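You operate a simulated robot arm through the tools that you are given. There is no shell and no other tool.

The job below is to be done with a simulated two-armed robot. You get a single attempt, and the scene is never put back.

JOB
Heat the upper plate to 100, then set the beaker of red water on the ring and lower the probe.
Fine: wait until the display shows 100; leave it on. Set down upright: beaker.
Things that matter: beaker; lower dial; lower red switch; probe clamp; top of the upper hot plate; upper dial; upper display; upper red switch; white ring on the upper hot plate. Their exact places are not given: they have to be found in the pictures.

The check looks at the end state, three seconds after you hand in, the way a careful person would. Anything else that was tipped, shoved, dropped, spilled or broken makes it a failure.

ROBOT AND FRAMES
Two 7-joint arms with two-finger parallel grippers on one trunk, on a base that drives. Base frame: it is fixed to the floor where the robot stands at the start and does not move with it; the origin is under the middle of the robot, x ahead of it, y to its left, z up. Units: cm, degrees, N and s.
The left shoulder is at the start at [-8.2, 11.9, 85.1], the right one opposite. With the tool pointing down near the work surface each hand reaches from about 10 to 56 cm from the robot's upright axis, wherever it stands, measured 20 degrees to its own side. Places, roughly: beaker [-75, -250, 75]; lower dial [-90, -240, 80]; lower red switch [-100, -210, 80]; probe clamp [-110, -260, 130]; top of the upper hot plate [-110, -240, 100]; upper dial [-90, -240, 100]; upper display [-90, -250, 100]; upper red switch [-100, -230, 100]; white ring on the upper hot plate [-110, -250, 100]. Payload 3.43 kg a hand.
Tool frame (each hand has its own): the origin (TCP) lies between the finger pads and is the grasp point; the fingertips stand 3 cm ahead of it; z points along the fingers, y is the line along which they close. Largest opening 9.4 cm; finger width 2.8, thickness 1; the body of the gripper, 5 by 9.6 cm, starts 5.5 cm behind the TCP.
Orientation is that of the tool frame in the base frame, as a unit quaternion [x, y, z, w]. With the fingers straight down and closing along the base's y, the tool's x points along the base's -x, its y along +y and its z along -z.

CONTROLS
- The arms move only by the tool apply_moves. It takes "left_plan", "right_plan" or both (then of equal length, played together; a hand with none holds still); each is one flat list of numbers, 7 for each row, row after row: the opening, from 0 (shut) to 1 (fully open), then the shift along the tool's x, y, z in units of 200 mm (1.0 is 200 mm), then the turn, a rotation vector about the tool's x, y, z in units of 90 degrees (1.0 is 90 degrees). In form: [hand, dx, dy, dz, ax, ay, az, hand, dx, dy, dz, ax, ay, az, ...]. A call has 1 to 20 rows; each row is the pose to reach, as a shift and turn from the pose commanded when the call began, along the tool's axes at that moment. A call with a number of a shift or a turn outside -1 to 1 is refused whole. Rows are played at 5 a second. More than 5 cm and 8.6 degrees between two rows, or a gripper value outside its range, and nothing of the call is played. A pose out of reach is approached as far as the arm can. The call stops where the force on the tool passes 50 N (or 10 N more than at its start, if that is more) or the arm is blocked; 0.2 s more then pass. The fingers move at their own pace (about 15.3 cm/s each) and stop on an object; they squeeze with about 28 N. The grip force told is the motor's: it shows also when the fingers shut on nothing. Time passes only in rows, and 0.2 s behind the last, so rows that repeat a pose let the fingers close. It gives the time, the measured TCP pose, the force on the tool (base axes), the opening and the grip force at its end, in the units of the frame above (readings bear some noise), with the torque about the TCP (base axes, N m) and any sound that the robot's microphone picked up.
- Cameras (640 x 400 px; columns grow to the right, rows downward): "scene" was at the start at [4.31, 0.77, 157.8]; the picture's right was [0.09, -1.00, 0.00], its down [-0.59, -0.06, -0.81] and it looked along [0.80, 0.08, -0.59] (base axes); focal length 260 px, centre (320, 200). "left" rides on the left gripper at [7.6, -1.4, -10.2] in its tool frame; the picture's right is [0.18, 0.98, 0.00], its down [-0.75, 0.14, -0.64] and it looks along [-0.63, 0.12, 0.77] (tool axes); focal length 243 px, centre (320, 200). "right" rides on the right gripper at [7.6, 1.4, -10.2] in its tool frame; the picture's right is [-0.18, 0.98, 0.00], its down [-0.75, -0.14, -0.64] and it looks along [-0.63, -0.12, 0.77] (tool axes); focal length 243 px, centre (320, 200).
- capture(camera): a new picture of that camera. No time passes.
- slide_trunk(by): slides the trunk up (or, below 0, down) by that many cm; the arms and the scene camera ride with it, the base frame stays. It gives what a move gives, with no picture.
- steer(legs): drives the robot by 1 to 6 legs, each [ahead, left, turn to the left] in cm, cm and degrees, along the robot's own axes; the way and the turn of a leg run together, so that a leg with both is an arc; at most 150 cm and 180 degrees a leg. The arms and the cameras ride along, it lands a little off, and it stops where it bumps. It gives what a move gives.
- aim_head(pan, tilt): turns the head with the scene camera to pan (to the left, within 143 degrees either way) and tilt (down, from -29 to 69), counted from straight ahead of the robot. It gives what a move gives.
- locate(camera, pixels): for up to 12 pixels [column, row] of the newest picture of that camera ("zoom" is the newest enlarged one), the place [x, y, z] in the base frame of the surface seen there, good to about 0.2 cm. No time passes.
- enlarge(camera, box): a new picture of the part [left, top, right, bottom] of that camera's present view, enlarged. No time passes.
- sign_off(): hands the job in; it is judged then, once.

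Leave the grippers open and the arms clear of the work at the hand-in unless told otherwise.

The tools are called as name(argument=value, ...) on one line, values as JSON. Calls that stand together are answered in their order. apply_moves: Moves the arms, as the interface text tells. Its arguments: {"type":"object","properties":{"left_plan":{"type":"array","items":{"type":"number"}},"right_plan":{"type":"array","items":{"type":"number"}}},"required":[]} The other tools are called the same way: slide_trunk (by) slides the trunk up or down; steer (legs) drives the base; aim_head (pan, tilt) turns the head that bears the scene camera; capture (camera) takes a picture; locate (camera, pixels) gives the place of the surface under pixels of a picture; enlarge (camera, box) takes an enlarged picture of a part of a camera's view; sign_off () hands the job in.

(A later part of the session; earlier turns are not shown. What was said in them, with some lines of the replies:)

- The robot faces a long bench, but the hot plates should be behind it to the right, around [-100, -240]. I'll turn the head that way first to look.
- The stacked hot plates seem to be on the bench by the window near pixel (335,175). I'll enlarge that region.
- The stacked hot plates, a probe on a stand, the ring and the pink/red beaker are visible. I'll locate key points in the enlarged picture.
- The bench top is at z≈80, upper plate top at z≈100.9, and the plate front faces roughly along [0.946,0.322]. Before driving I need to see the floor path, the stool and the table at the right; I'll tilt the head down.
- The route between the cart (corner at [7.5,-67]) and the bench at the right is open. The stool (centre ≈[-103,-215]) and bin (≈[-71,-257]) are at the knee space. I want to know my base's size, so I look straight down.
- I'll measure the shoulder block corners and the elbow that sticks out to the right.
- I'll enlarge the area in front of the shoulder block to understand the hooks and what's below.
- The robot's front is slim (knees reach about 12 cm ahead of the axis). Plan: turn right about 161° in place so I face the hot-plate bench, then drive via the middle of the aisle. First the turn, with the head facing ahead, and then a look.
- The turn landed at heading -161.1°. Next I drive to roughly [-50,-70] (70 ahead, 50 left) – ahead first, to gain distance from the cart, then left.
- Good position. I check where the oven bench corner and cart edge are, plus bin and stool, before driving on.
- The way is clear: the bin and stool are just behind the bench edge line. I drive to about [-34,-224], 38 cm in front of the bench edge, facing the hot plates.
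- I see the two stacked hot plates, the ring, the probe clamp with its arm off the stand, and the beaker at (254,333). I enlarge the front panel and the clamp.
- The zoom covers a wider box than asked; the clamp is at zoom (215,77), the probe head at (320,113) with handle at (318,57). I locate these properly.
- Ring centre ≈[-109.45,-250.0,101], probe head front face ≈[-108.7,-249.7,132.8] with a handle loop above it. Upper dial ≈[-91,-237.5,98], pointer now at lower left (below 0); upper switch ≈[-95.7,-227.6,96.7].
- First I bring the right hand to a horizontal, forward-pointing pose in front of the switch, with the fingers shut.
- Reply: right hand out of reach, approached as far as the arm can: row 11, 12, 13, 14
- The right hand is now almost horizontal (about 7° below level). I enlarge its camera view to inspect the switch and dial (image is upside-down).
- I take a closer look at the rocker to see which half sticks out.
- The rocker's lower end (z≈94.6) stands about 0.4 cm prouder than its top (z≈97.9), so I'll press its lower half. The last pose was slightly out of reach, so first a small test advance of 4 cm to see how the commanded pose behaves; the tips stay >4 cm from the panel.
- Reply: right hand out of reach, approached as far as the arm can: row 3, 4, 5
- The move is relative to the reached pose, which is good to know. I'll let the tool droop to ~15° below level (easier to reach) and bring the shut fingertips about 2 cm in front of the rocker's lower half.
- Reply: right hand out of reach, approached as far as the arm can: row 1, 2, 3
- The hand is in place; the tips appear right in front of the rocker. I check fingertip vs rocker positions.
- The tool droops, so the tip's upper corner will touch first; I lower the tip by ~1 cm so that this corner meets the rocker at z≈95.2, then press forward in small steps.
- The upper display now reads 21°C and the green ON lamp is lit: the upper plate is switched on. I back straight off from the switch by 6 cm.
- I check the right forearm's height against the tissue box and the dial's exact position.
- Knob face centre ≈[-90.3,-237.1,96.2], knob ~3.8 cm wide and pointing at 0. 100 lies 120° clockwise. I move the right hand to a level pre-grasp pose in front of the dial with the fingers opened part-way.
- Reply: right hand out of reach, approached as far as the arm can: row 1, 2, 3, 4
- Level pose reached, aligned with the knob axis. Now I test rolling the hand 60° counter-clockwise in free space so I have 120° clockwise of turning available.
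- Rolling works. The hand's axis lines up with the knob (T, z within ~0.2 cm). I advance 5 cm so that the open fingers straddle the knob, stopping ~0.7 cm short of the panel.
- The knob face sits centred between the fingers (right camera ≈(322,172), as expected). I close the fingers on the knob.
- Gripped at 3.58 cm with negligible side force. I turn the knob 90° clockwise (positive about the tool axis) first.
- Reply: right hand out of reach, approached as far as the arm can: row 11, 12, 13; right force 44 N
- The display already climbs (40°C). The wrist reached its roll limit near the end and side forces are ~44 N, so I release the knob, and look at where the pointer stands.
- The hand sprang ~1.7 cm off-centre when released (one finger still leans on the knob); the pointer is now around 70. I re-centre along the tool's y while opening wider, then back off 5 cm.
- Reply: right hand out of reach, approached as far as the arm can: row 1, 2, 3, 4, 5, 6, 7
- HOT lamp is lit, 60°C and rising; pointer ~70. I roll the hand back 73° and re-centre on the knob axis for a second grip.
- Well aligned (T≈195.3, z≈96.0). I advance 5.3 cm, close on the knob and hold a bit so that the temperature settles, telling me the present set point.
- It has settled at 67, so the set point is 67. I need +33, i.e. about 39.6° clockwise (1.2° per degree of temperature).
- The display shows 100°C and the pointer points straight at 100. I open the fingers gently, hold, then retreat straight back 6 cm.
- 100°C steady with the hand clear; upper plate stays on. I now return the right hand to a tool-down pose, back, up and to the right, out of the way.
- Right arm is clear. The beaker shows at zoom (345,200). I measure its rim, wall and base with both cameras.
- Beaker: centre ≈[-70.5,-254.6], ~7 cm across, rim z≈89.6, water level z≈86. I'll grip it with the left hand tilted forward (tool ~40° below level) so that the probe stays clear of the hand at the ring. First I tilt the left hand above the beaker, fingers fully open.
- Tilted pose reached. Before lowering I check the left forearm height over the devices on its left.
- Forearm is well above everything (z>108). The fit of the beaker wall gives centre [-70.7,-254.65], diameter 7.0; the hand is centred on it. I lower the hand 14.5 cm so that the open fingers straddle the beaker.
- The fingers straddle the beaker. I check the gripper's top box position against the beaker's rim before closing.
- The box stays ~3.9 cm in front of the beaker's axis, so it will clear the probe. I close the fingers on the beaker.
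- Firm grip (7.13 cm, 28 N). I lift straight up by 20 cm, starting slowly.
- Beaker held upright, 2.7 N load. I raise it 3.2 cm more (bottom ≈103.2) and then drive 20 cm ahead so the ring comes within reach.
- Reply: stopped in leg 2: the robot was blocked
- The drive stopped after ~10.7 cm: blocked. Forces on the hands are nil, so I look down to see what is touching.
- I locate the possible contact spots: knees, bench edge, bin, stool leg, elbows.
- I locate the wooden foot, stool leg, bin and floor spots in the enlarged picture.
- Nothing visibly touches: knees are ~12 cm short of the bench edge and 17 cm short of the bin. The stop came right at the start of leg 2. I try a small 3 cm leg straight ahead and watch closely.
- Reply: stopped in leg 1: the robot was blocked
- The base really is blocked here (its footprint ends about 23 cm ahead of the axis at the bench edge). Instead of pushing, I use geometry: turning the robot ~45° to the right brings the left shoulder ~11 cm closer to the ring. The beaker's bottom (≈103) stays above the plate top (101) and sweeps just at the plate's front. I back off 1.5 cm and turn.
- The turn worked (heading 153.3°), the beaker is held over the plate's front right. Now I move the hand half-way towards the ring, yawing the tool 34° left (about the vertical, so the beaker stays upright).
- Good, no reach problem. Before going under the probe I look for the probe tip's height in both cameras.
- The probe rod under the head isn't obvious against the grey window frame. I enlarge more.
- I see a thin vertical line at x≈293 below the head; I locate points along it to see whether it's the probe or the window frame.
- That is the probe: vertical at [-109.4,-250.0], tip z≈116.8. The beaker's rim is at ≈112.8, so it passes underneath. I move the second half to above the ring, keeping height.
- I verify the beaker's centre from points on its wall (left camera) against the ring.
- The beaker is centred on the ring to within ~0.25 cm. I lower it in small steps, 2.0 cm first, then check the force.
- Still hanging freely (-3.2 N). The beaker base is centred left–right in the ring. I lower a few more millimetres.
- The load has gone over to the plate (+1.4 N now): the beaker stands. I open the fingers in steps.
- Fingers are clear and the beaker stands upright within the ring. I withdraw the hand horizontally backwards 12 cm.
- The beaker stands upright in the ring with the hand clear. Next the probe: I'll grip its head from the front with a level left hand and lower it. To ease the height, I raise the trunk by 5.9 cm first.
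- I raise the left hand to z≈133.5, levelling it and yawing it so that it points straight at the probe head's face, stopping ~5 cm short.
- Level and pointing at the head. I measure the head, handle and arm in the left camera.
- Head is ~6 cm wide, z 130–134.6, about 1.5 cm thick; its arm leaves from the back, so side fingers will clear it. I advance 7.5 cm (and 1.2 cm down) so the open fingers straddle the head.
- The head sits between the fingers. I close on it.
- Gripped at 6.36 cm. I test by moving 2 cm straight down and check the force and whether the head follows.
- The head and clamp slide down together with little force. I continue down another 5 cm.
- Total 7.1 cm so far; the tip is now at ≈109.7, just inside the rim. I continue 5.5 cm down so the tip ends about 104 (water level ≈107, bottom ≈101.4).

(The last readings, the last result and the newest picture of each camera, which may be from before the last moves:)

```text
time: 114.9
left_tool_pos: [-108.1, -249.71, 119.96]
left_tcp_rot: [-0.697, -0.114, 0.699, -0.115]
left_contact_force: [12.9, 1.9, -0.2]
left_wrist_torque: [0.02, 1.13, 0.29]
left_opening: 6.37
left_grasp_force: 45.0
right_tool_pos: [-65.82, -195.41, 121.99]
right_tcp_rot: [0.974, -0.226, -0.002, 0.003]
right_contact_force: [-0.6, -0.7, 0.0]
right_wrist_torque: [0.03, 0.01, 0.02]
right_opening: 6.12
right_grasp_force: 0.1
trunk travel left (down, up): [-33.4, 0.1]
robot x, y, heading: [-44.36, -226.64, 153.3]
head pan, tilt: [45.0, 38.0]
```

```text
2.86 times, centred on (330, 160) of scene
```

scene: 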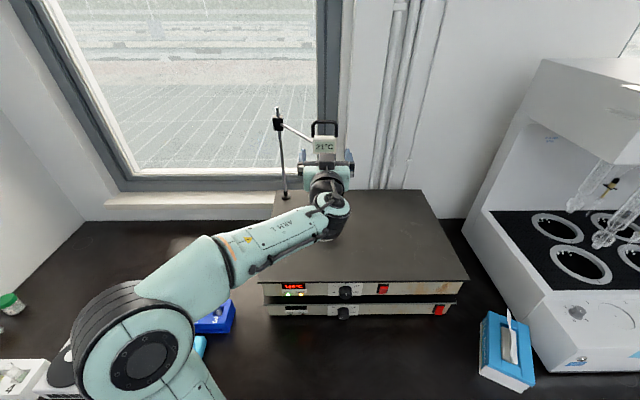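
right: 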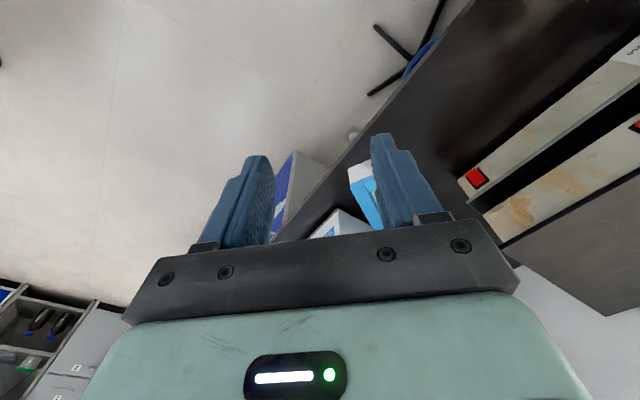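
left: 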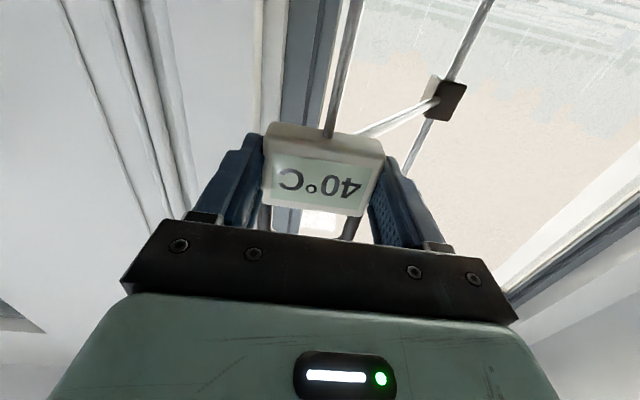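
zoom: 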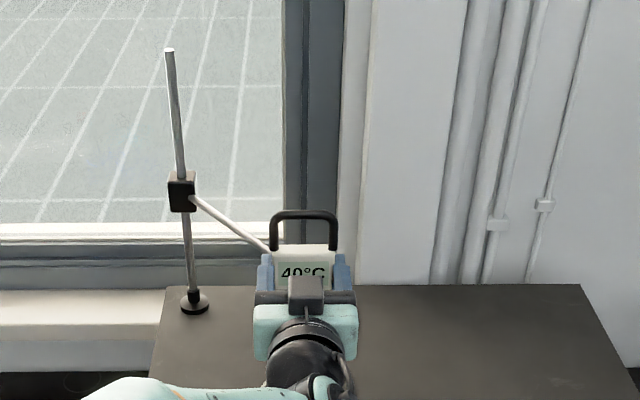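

The probe's display reads 40°C: the tip is in the warm water. I lower 0.8 cm more for a firm immersion (still ~2 cm above the beaker's bottom), then open the fingers.

apply_moves(left_plan=[0.4, 0.02, 0, 0, 0, 0, 0, 0.4, 0.04, 0, 0, 0, 0, 0, 0.4, 0.04, 0, 0, 0, 0, 0, 0.4, 0.04, 0, 0, 0, 0, 0])

apply_moves(left_plan=[0.7, 0, 0, 0, 0, 0, 0, 0.85, 0, 0, 0, 0, 0, 0, 1, 0, 0, 0, 0, 0, 0, 1, 0, 0, 0, 0, 0, 0])

capture(camera="left")

enlarge(camera="scene", box=[260, 90, 400, 230])

```text
time: 115.9
left_tool_pos: [-108.08, -249.54, 119.54]
left_tcp_rot: [-0.694, -0.115, 0.702, -0.117]
left_contact_force: [7.6, 0.5, 17.8]
left_wrist_torque: [-0.08, -0.33, 0.01]
left_opening: 6.37
left_grasp_force: 44.7
right_tool_pos: [-65.86, -195.43, 122.1]
right_tcp_rot: [0.974, -0.227, -0.003, 0.003]
right_contact_force: [0.3, 0.3, 0.1]
right_wrist_torque: [0.0, 0.03, 0.01]
right_opening: 6.11
right_grasp_force: 0.1
trunk travel left (down, up): [-33.4, 0.1]
robot x, y, heading: [-44.79, -226.57, 153.0]
head pan, tilt: [45.0, 38.0]
```

```text
time: 116.9
left_tool_pos: [-108.39, -249.69, 118.99]
left_tcp_rot: [-0.697, -0.114, 0.698, -0.116]
left_contact_force: [-0.1, 0.6, 0.3]
left_wrist_torque: [0.01, -0.03, -0.01]
left_opening: 9.42
left_grasp_force: 0.3
right_tool_pos: [-65.95, -195.41, 121.94]
right_tcp_rot: [0.974, -0.226, -0.001, 0.002]
right_contact_force: [-0.3, 0.7, -0.4]
right_wrist_torque: [0.0, -0.01, 0.0]
right_opening: 6.13
right_grasp_force: 0.0
trunk travel left (down, up): [-33.4, 0.1]
robot x, y, heading: [-44.35, -226.38, 153.3]
head pan, tilt: [45.0, 38.0]
```

```text
taken
```

left: 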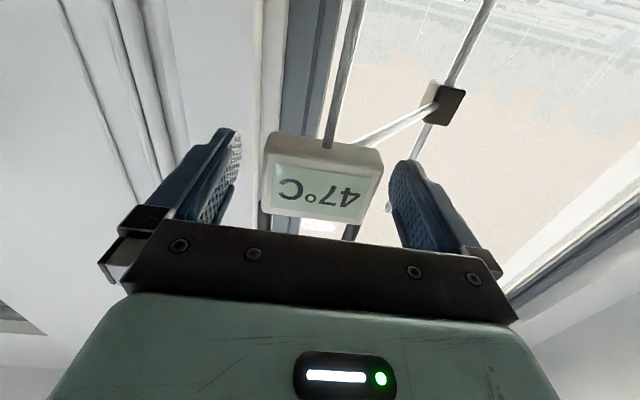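

```text
2.86 times, centred on (330, 160) of scene
```

zoom: 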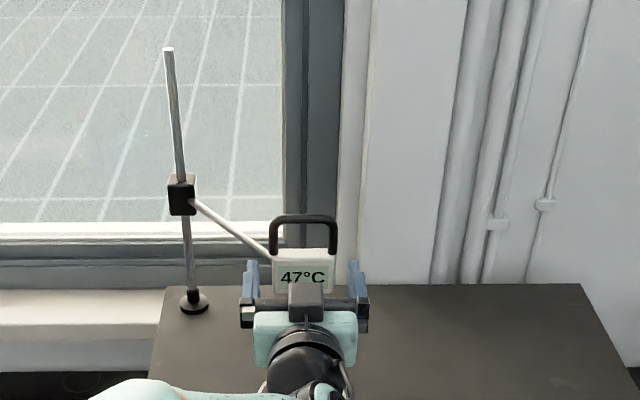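

It met its lower stop (17.8 N up) after 12.9 cm; the head stays put after release and reads 47°C. I withdraw the hand straight back 12 cm.

apply_moves(left_plan=[1, 0, 0, -0.03, 0, 0, 0, 1, 0, 0, -0.08, 0, 0, 0, 1, 0, 0, -0.15, 0, 0, 0, 1, 0, 0, -0.23, 0, 0, 0, 1, 0, 0, -0.32, 0, 0, 0, 1, 0, 0, -0.41, 0, 0, 0, 1, 0, 0, -0.5, 0, 0, 0, 1, 0, 0, -0.6, 0, 0, 0, 1, 0, 0, -0.6, 0, 0, 0])

capture(camera="left")

enlarge(camera="scene", box=[240, 90, 400, 260])

```text
time: 118.9
left_tool_pos: [-97.01, -245.73, 118.89]
left_tcp_rot: [-0.697, -0.114, 0.698, -0.115]
left_contact_force: [0.4, -0.1, 0.0]
left_wrist_torque: [-0.02, 0.02, -0.01]
left_opening: 9.43
left_grasp_force: 0.0
right_tool_pos: [-66.09, -195.51, 122.02]
right_tcp_rot: [0.974, -0.227, 0.0, 0.002]
right_contact_force: [0.3, 0.0, -0.6]
right_wrist_torque: [-0.01, 0.0, 0.01]
right_opening: 6.14
right_grasp_force: 0.0
trunk travel left (down, up): [-33.4, 0.1]
robot x, y, heading: [-44.63, -226.37, 153.2]
head pan, tilt: [45.0, 38.0]
```

```text
taken
```

left: 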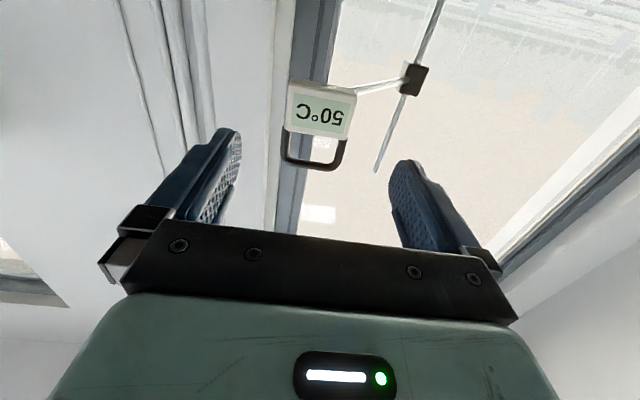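

```text
2.35 times, centred on (320, 175) of scene
```

zoom: 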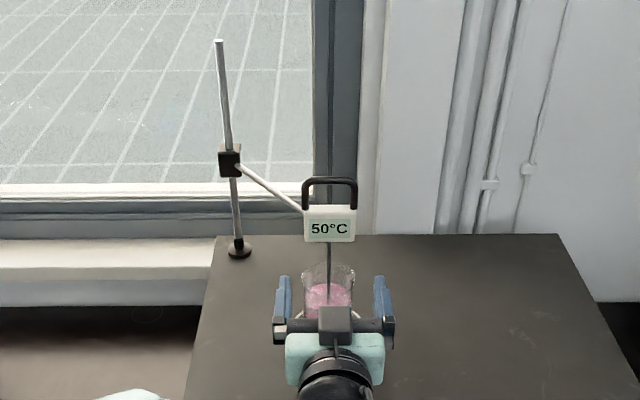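

The probe hangs in the water (50°C, rising), the beaker stands upright in the ring. I now drive the robot 30 cm straight away from the bench (backwards along the hand's own axis) so both arms clear the work.

steer(legs=[[-21, -21.4, 0]])

capture(camera="scene")

enlarge(camera="scene", box=[240, 90, 440, 260])

```text
time: 121.4
left_tool_pos: [-68.93, -236.08, 118.85]
left_tcp_rot: [-0.697, -0.113, 0.699, -0.115]
left_contact_force: [0.5, 0.4, -0.4]
left_wrist_torque: [0.0, 0.03, 0.02]
left_opening: 9.41
left_grasp_force: 0.2
right_tool_pos: [-37.89, -186.03, 122.0]
right_tcp_rot: [0.974, -0.228, -0.001, 0.002]
right_contact_force: [0.2, -0.2, -0.6]
right_wrist_torque: [-0.01, -0.03, 0.03]
right_opening: 6.13
right_grasp_force: 0.1
trunk travel left (down, up): [-33.4, 0.1]
robot x, y, heading: [-16.44, -216.87, 153.1]
head pan, tilt: [45.0, 38.0]
```

```text
taken
```

scene: 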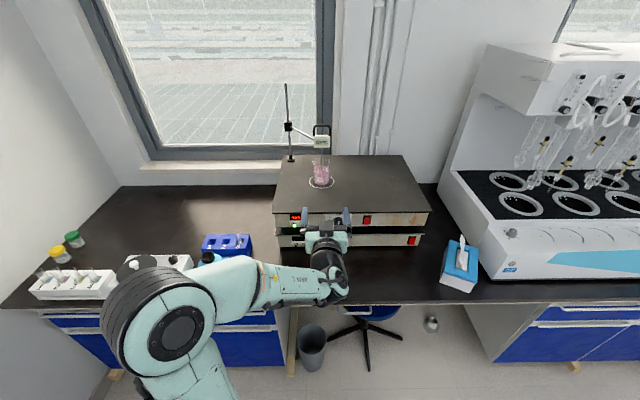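

```text
2.35 times, centred on (340, 175) of scene
```

zoom: 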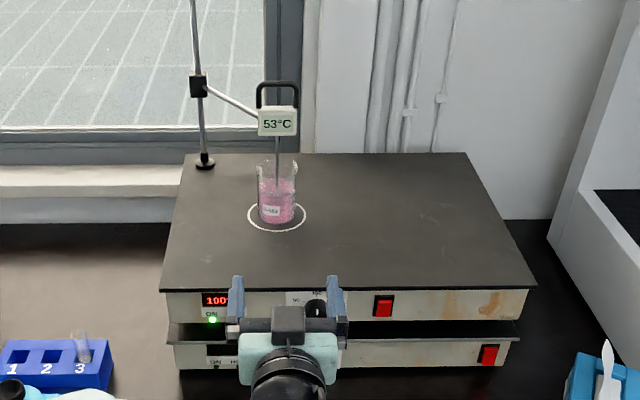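

All looks right. I open the right gripper fully and back off another 15 cm for a clear view, then check the display, bin, stool and beaker once more.

apply_moves(right_plan=[1, 0, 0, 0, 0, 0, 0, 1, 0, 0, 0, 0, 0, 0])

steer(legs=[[-10.5, -10.7, 0]])

capture(camera="scene")

enlarge(camera="scene", box=[260, 90, 420, 260])

enlarge(camera="scene", box=[270, 250, 470, 375])

```text
time: 122.0
left_tool_pos: [-68.93, -236.08, 118.88]
left_tcp_rot: [-0.698, -0.113, 0.698, -0.114]
left_contact_force: [0.1, -0.1, -0.7]
left_wrist_torque: [-0.05, 0.0, 0.02]
left_opening: 9.37
left_grasp_force: 0.0
right_tool_pos: [-37.72, -185.99, 121.99]
right_tcp_rot: [0.974, -0.228, -0.002, 0.002]
right_contact_force: [0.5, -0.3, 0.8]
right_wrist_torque: [-0.03, 0.01, 0.03]
right_opening: 9.41
right_grasp_force: 0.1
trunk travel left (down, up): [-33.4, 0.1]
robot x, y, heading: [-16.48, -217.04, 152.9]
head pan, tilt: [45.0, 38.0]
```

```text
time: 123.6
left_tool_pos: [-54.75, -231.29, 118.98]
left_tcp_rot: [-0.697, -0.114, 0.698, -0.116]
left_contact_force: [-0.1, -0.3, 0.1]
left_wrist_torque: [0.01, -0.02, 0.0]
left_opening: 9.4
left_grasp_force: 0.0
right_tool_pos: [-23.56, -181.09, 121.99]
right_tcp_rot: [0.974, -0.228, -0.001, 0.001]
right_contact_force: [-0.2, 0.3, 0.2]
right_wrist_torque: [-0.02, -0.03, 0.01]
right_opening: 9.4
right_grasp_force: 0.0
trunk travel left (down, up): [-33.4, 0.1]
robot x, y, heading: [-2.42, -212.34, 153.3]
head pan, tilt: [45.0, 38.0]
```

```text
taken
```

scene: 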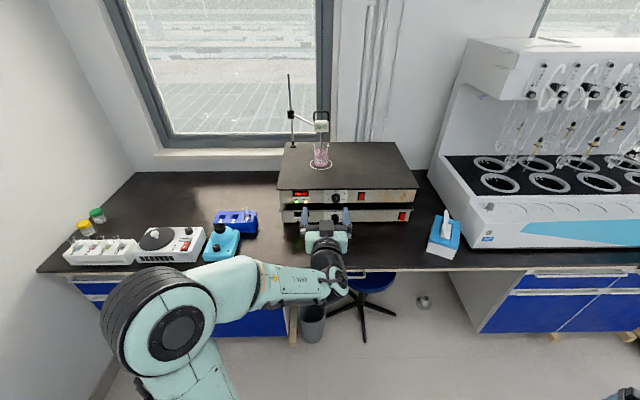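

```text
2.35 times, centred on (340, 175) of scene
```

zoom: 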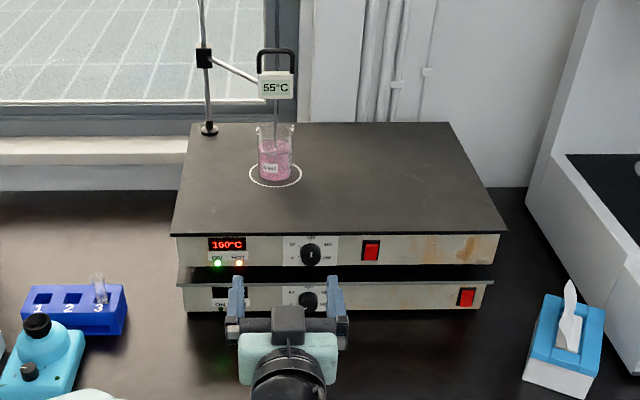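

```text
3.20 times, centred on (370, 312) of scene
```

zoom: 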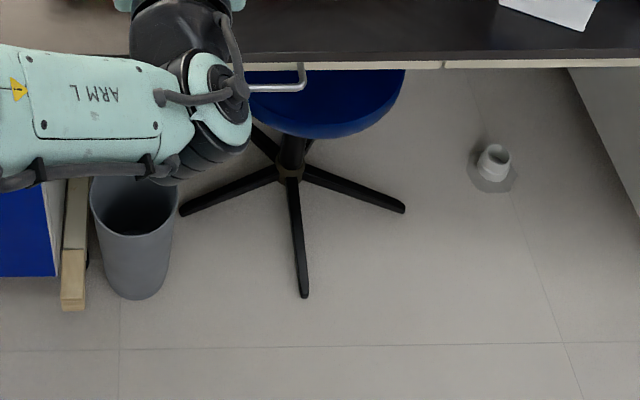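

The metal thing is just a floor pipe; bin and stool stand untouched. One last close-up of display, dial, beaker and probe.

enlarge(camera="scene", box=[280, 100, 360, 210])

locate(camera="scene", pixels=[[321, 160], [321, 168], [309, 165], [333, 165], [321, 140], [291, 115], [320, 127]])

```text
3.64 times, centred on (320, 155) of scene
```

zoom: 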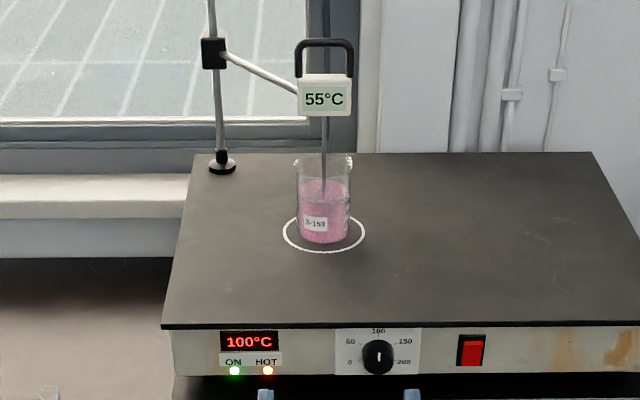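

```text
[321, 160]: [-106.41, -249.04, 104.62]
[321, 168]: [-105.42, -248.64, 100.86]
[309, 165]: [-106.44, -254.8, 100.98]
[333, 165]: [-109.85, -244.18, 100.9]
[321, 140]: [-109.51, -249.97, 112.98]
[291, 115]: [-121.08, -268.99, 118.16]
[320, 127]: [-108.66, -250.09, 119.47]
```

Final checks before handing in:
- **Upper plate:** the display reads 100°C, the ON and HOT lamps are lit, and the dial points at 100.
- **Beaker:** it stands upright in the middle of the ring.
- **Probe:** it is lowered into the water and reads 55°C.
- **Lower plate:** I did not touch it.
- **Robot:** both grippers are open and the arms are clear of the work.

I hand the job in now.

sign_off()

```text
The job is handed in.
```

The job is done and handed in.

- **Upper plate:** it is on. The display settled at 100°C with the dial pointing at 100, and it still read 100°C just before I handed in.
- **Beaker:** it stands upright in the middle of the white ring. I set it down after the display had reached 100, and I saw no spill.
- **Probe:** I lowered it about 13 cm until it met its stop. The tip is in the water, and its display last read 55°C and was still climbing.
- **Surroundings:** I did not touch the lower plate. While driving closer, the robot stopped because something at the bench blocked its base. I could not see what it touched; the bin and stool still looked to be standing in place afterwards.

Both grippers are open, and the robot is backed well away from the bench.
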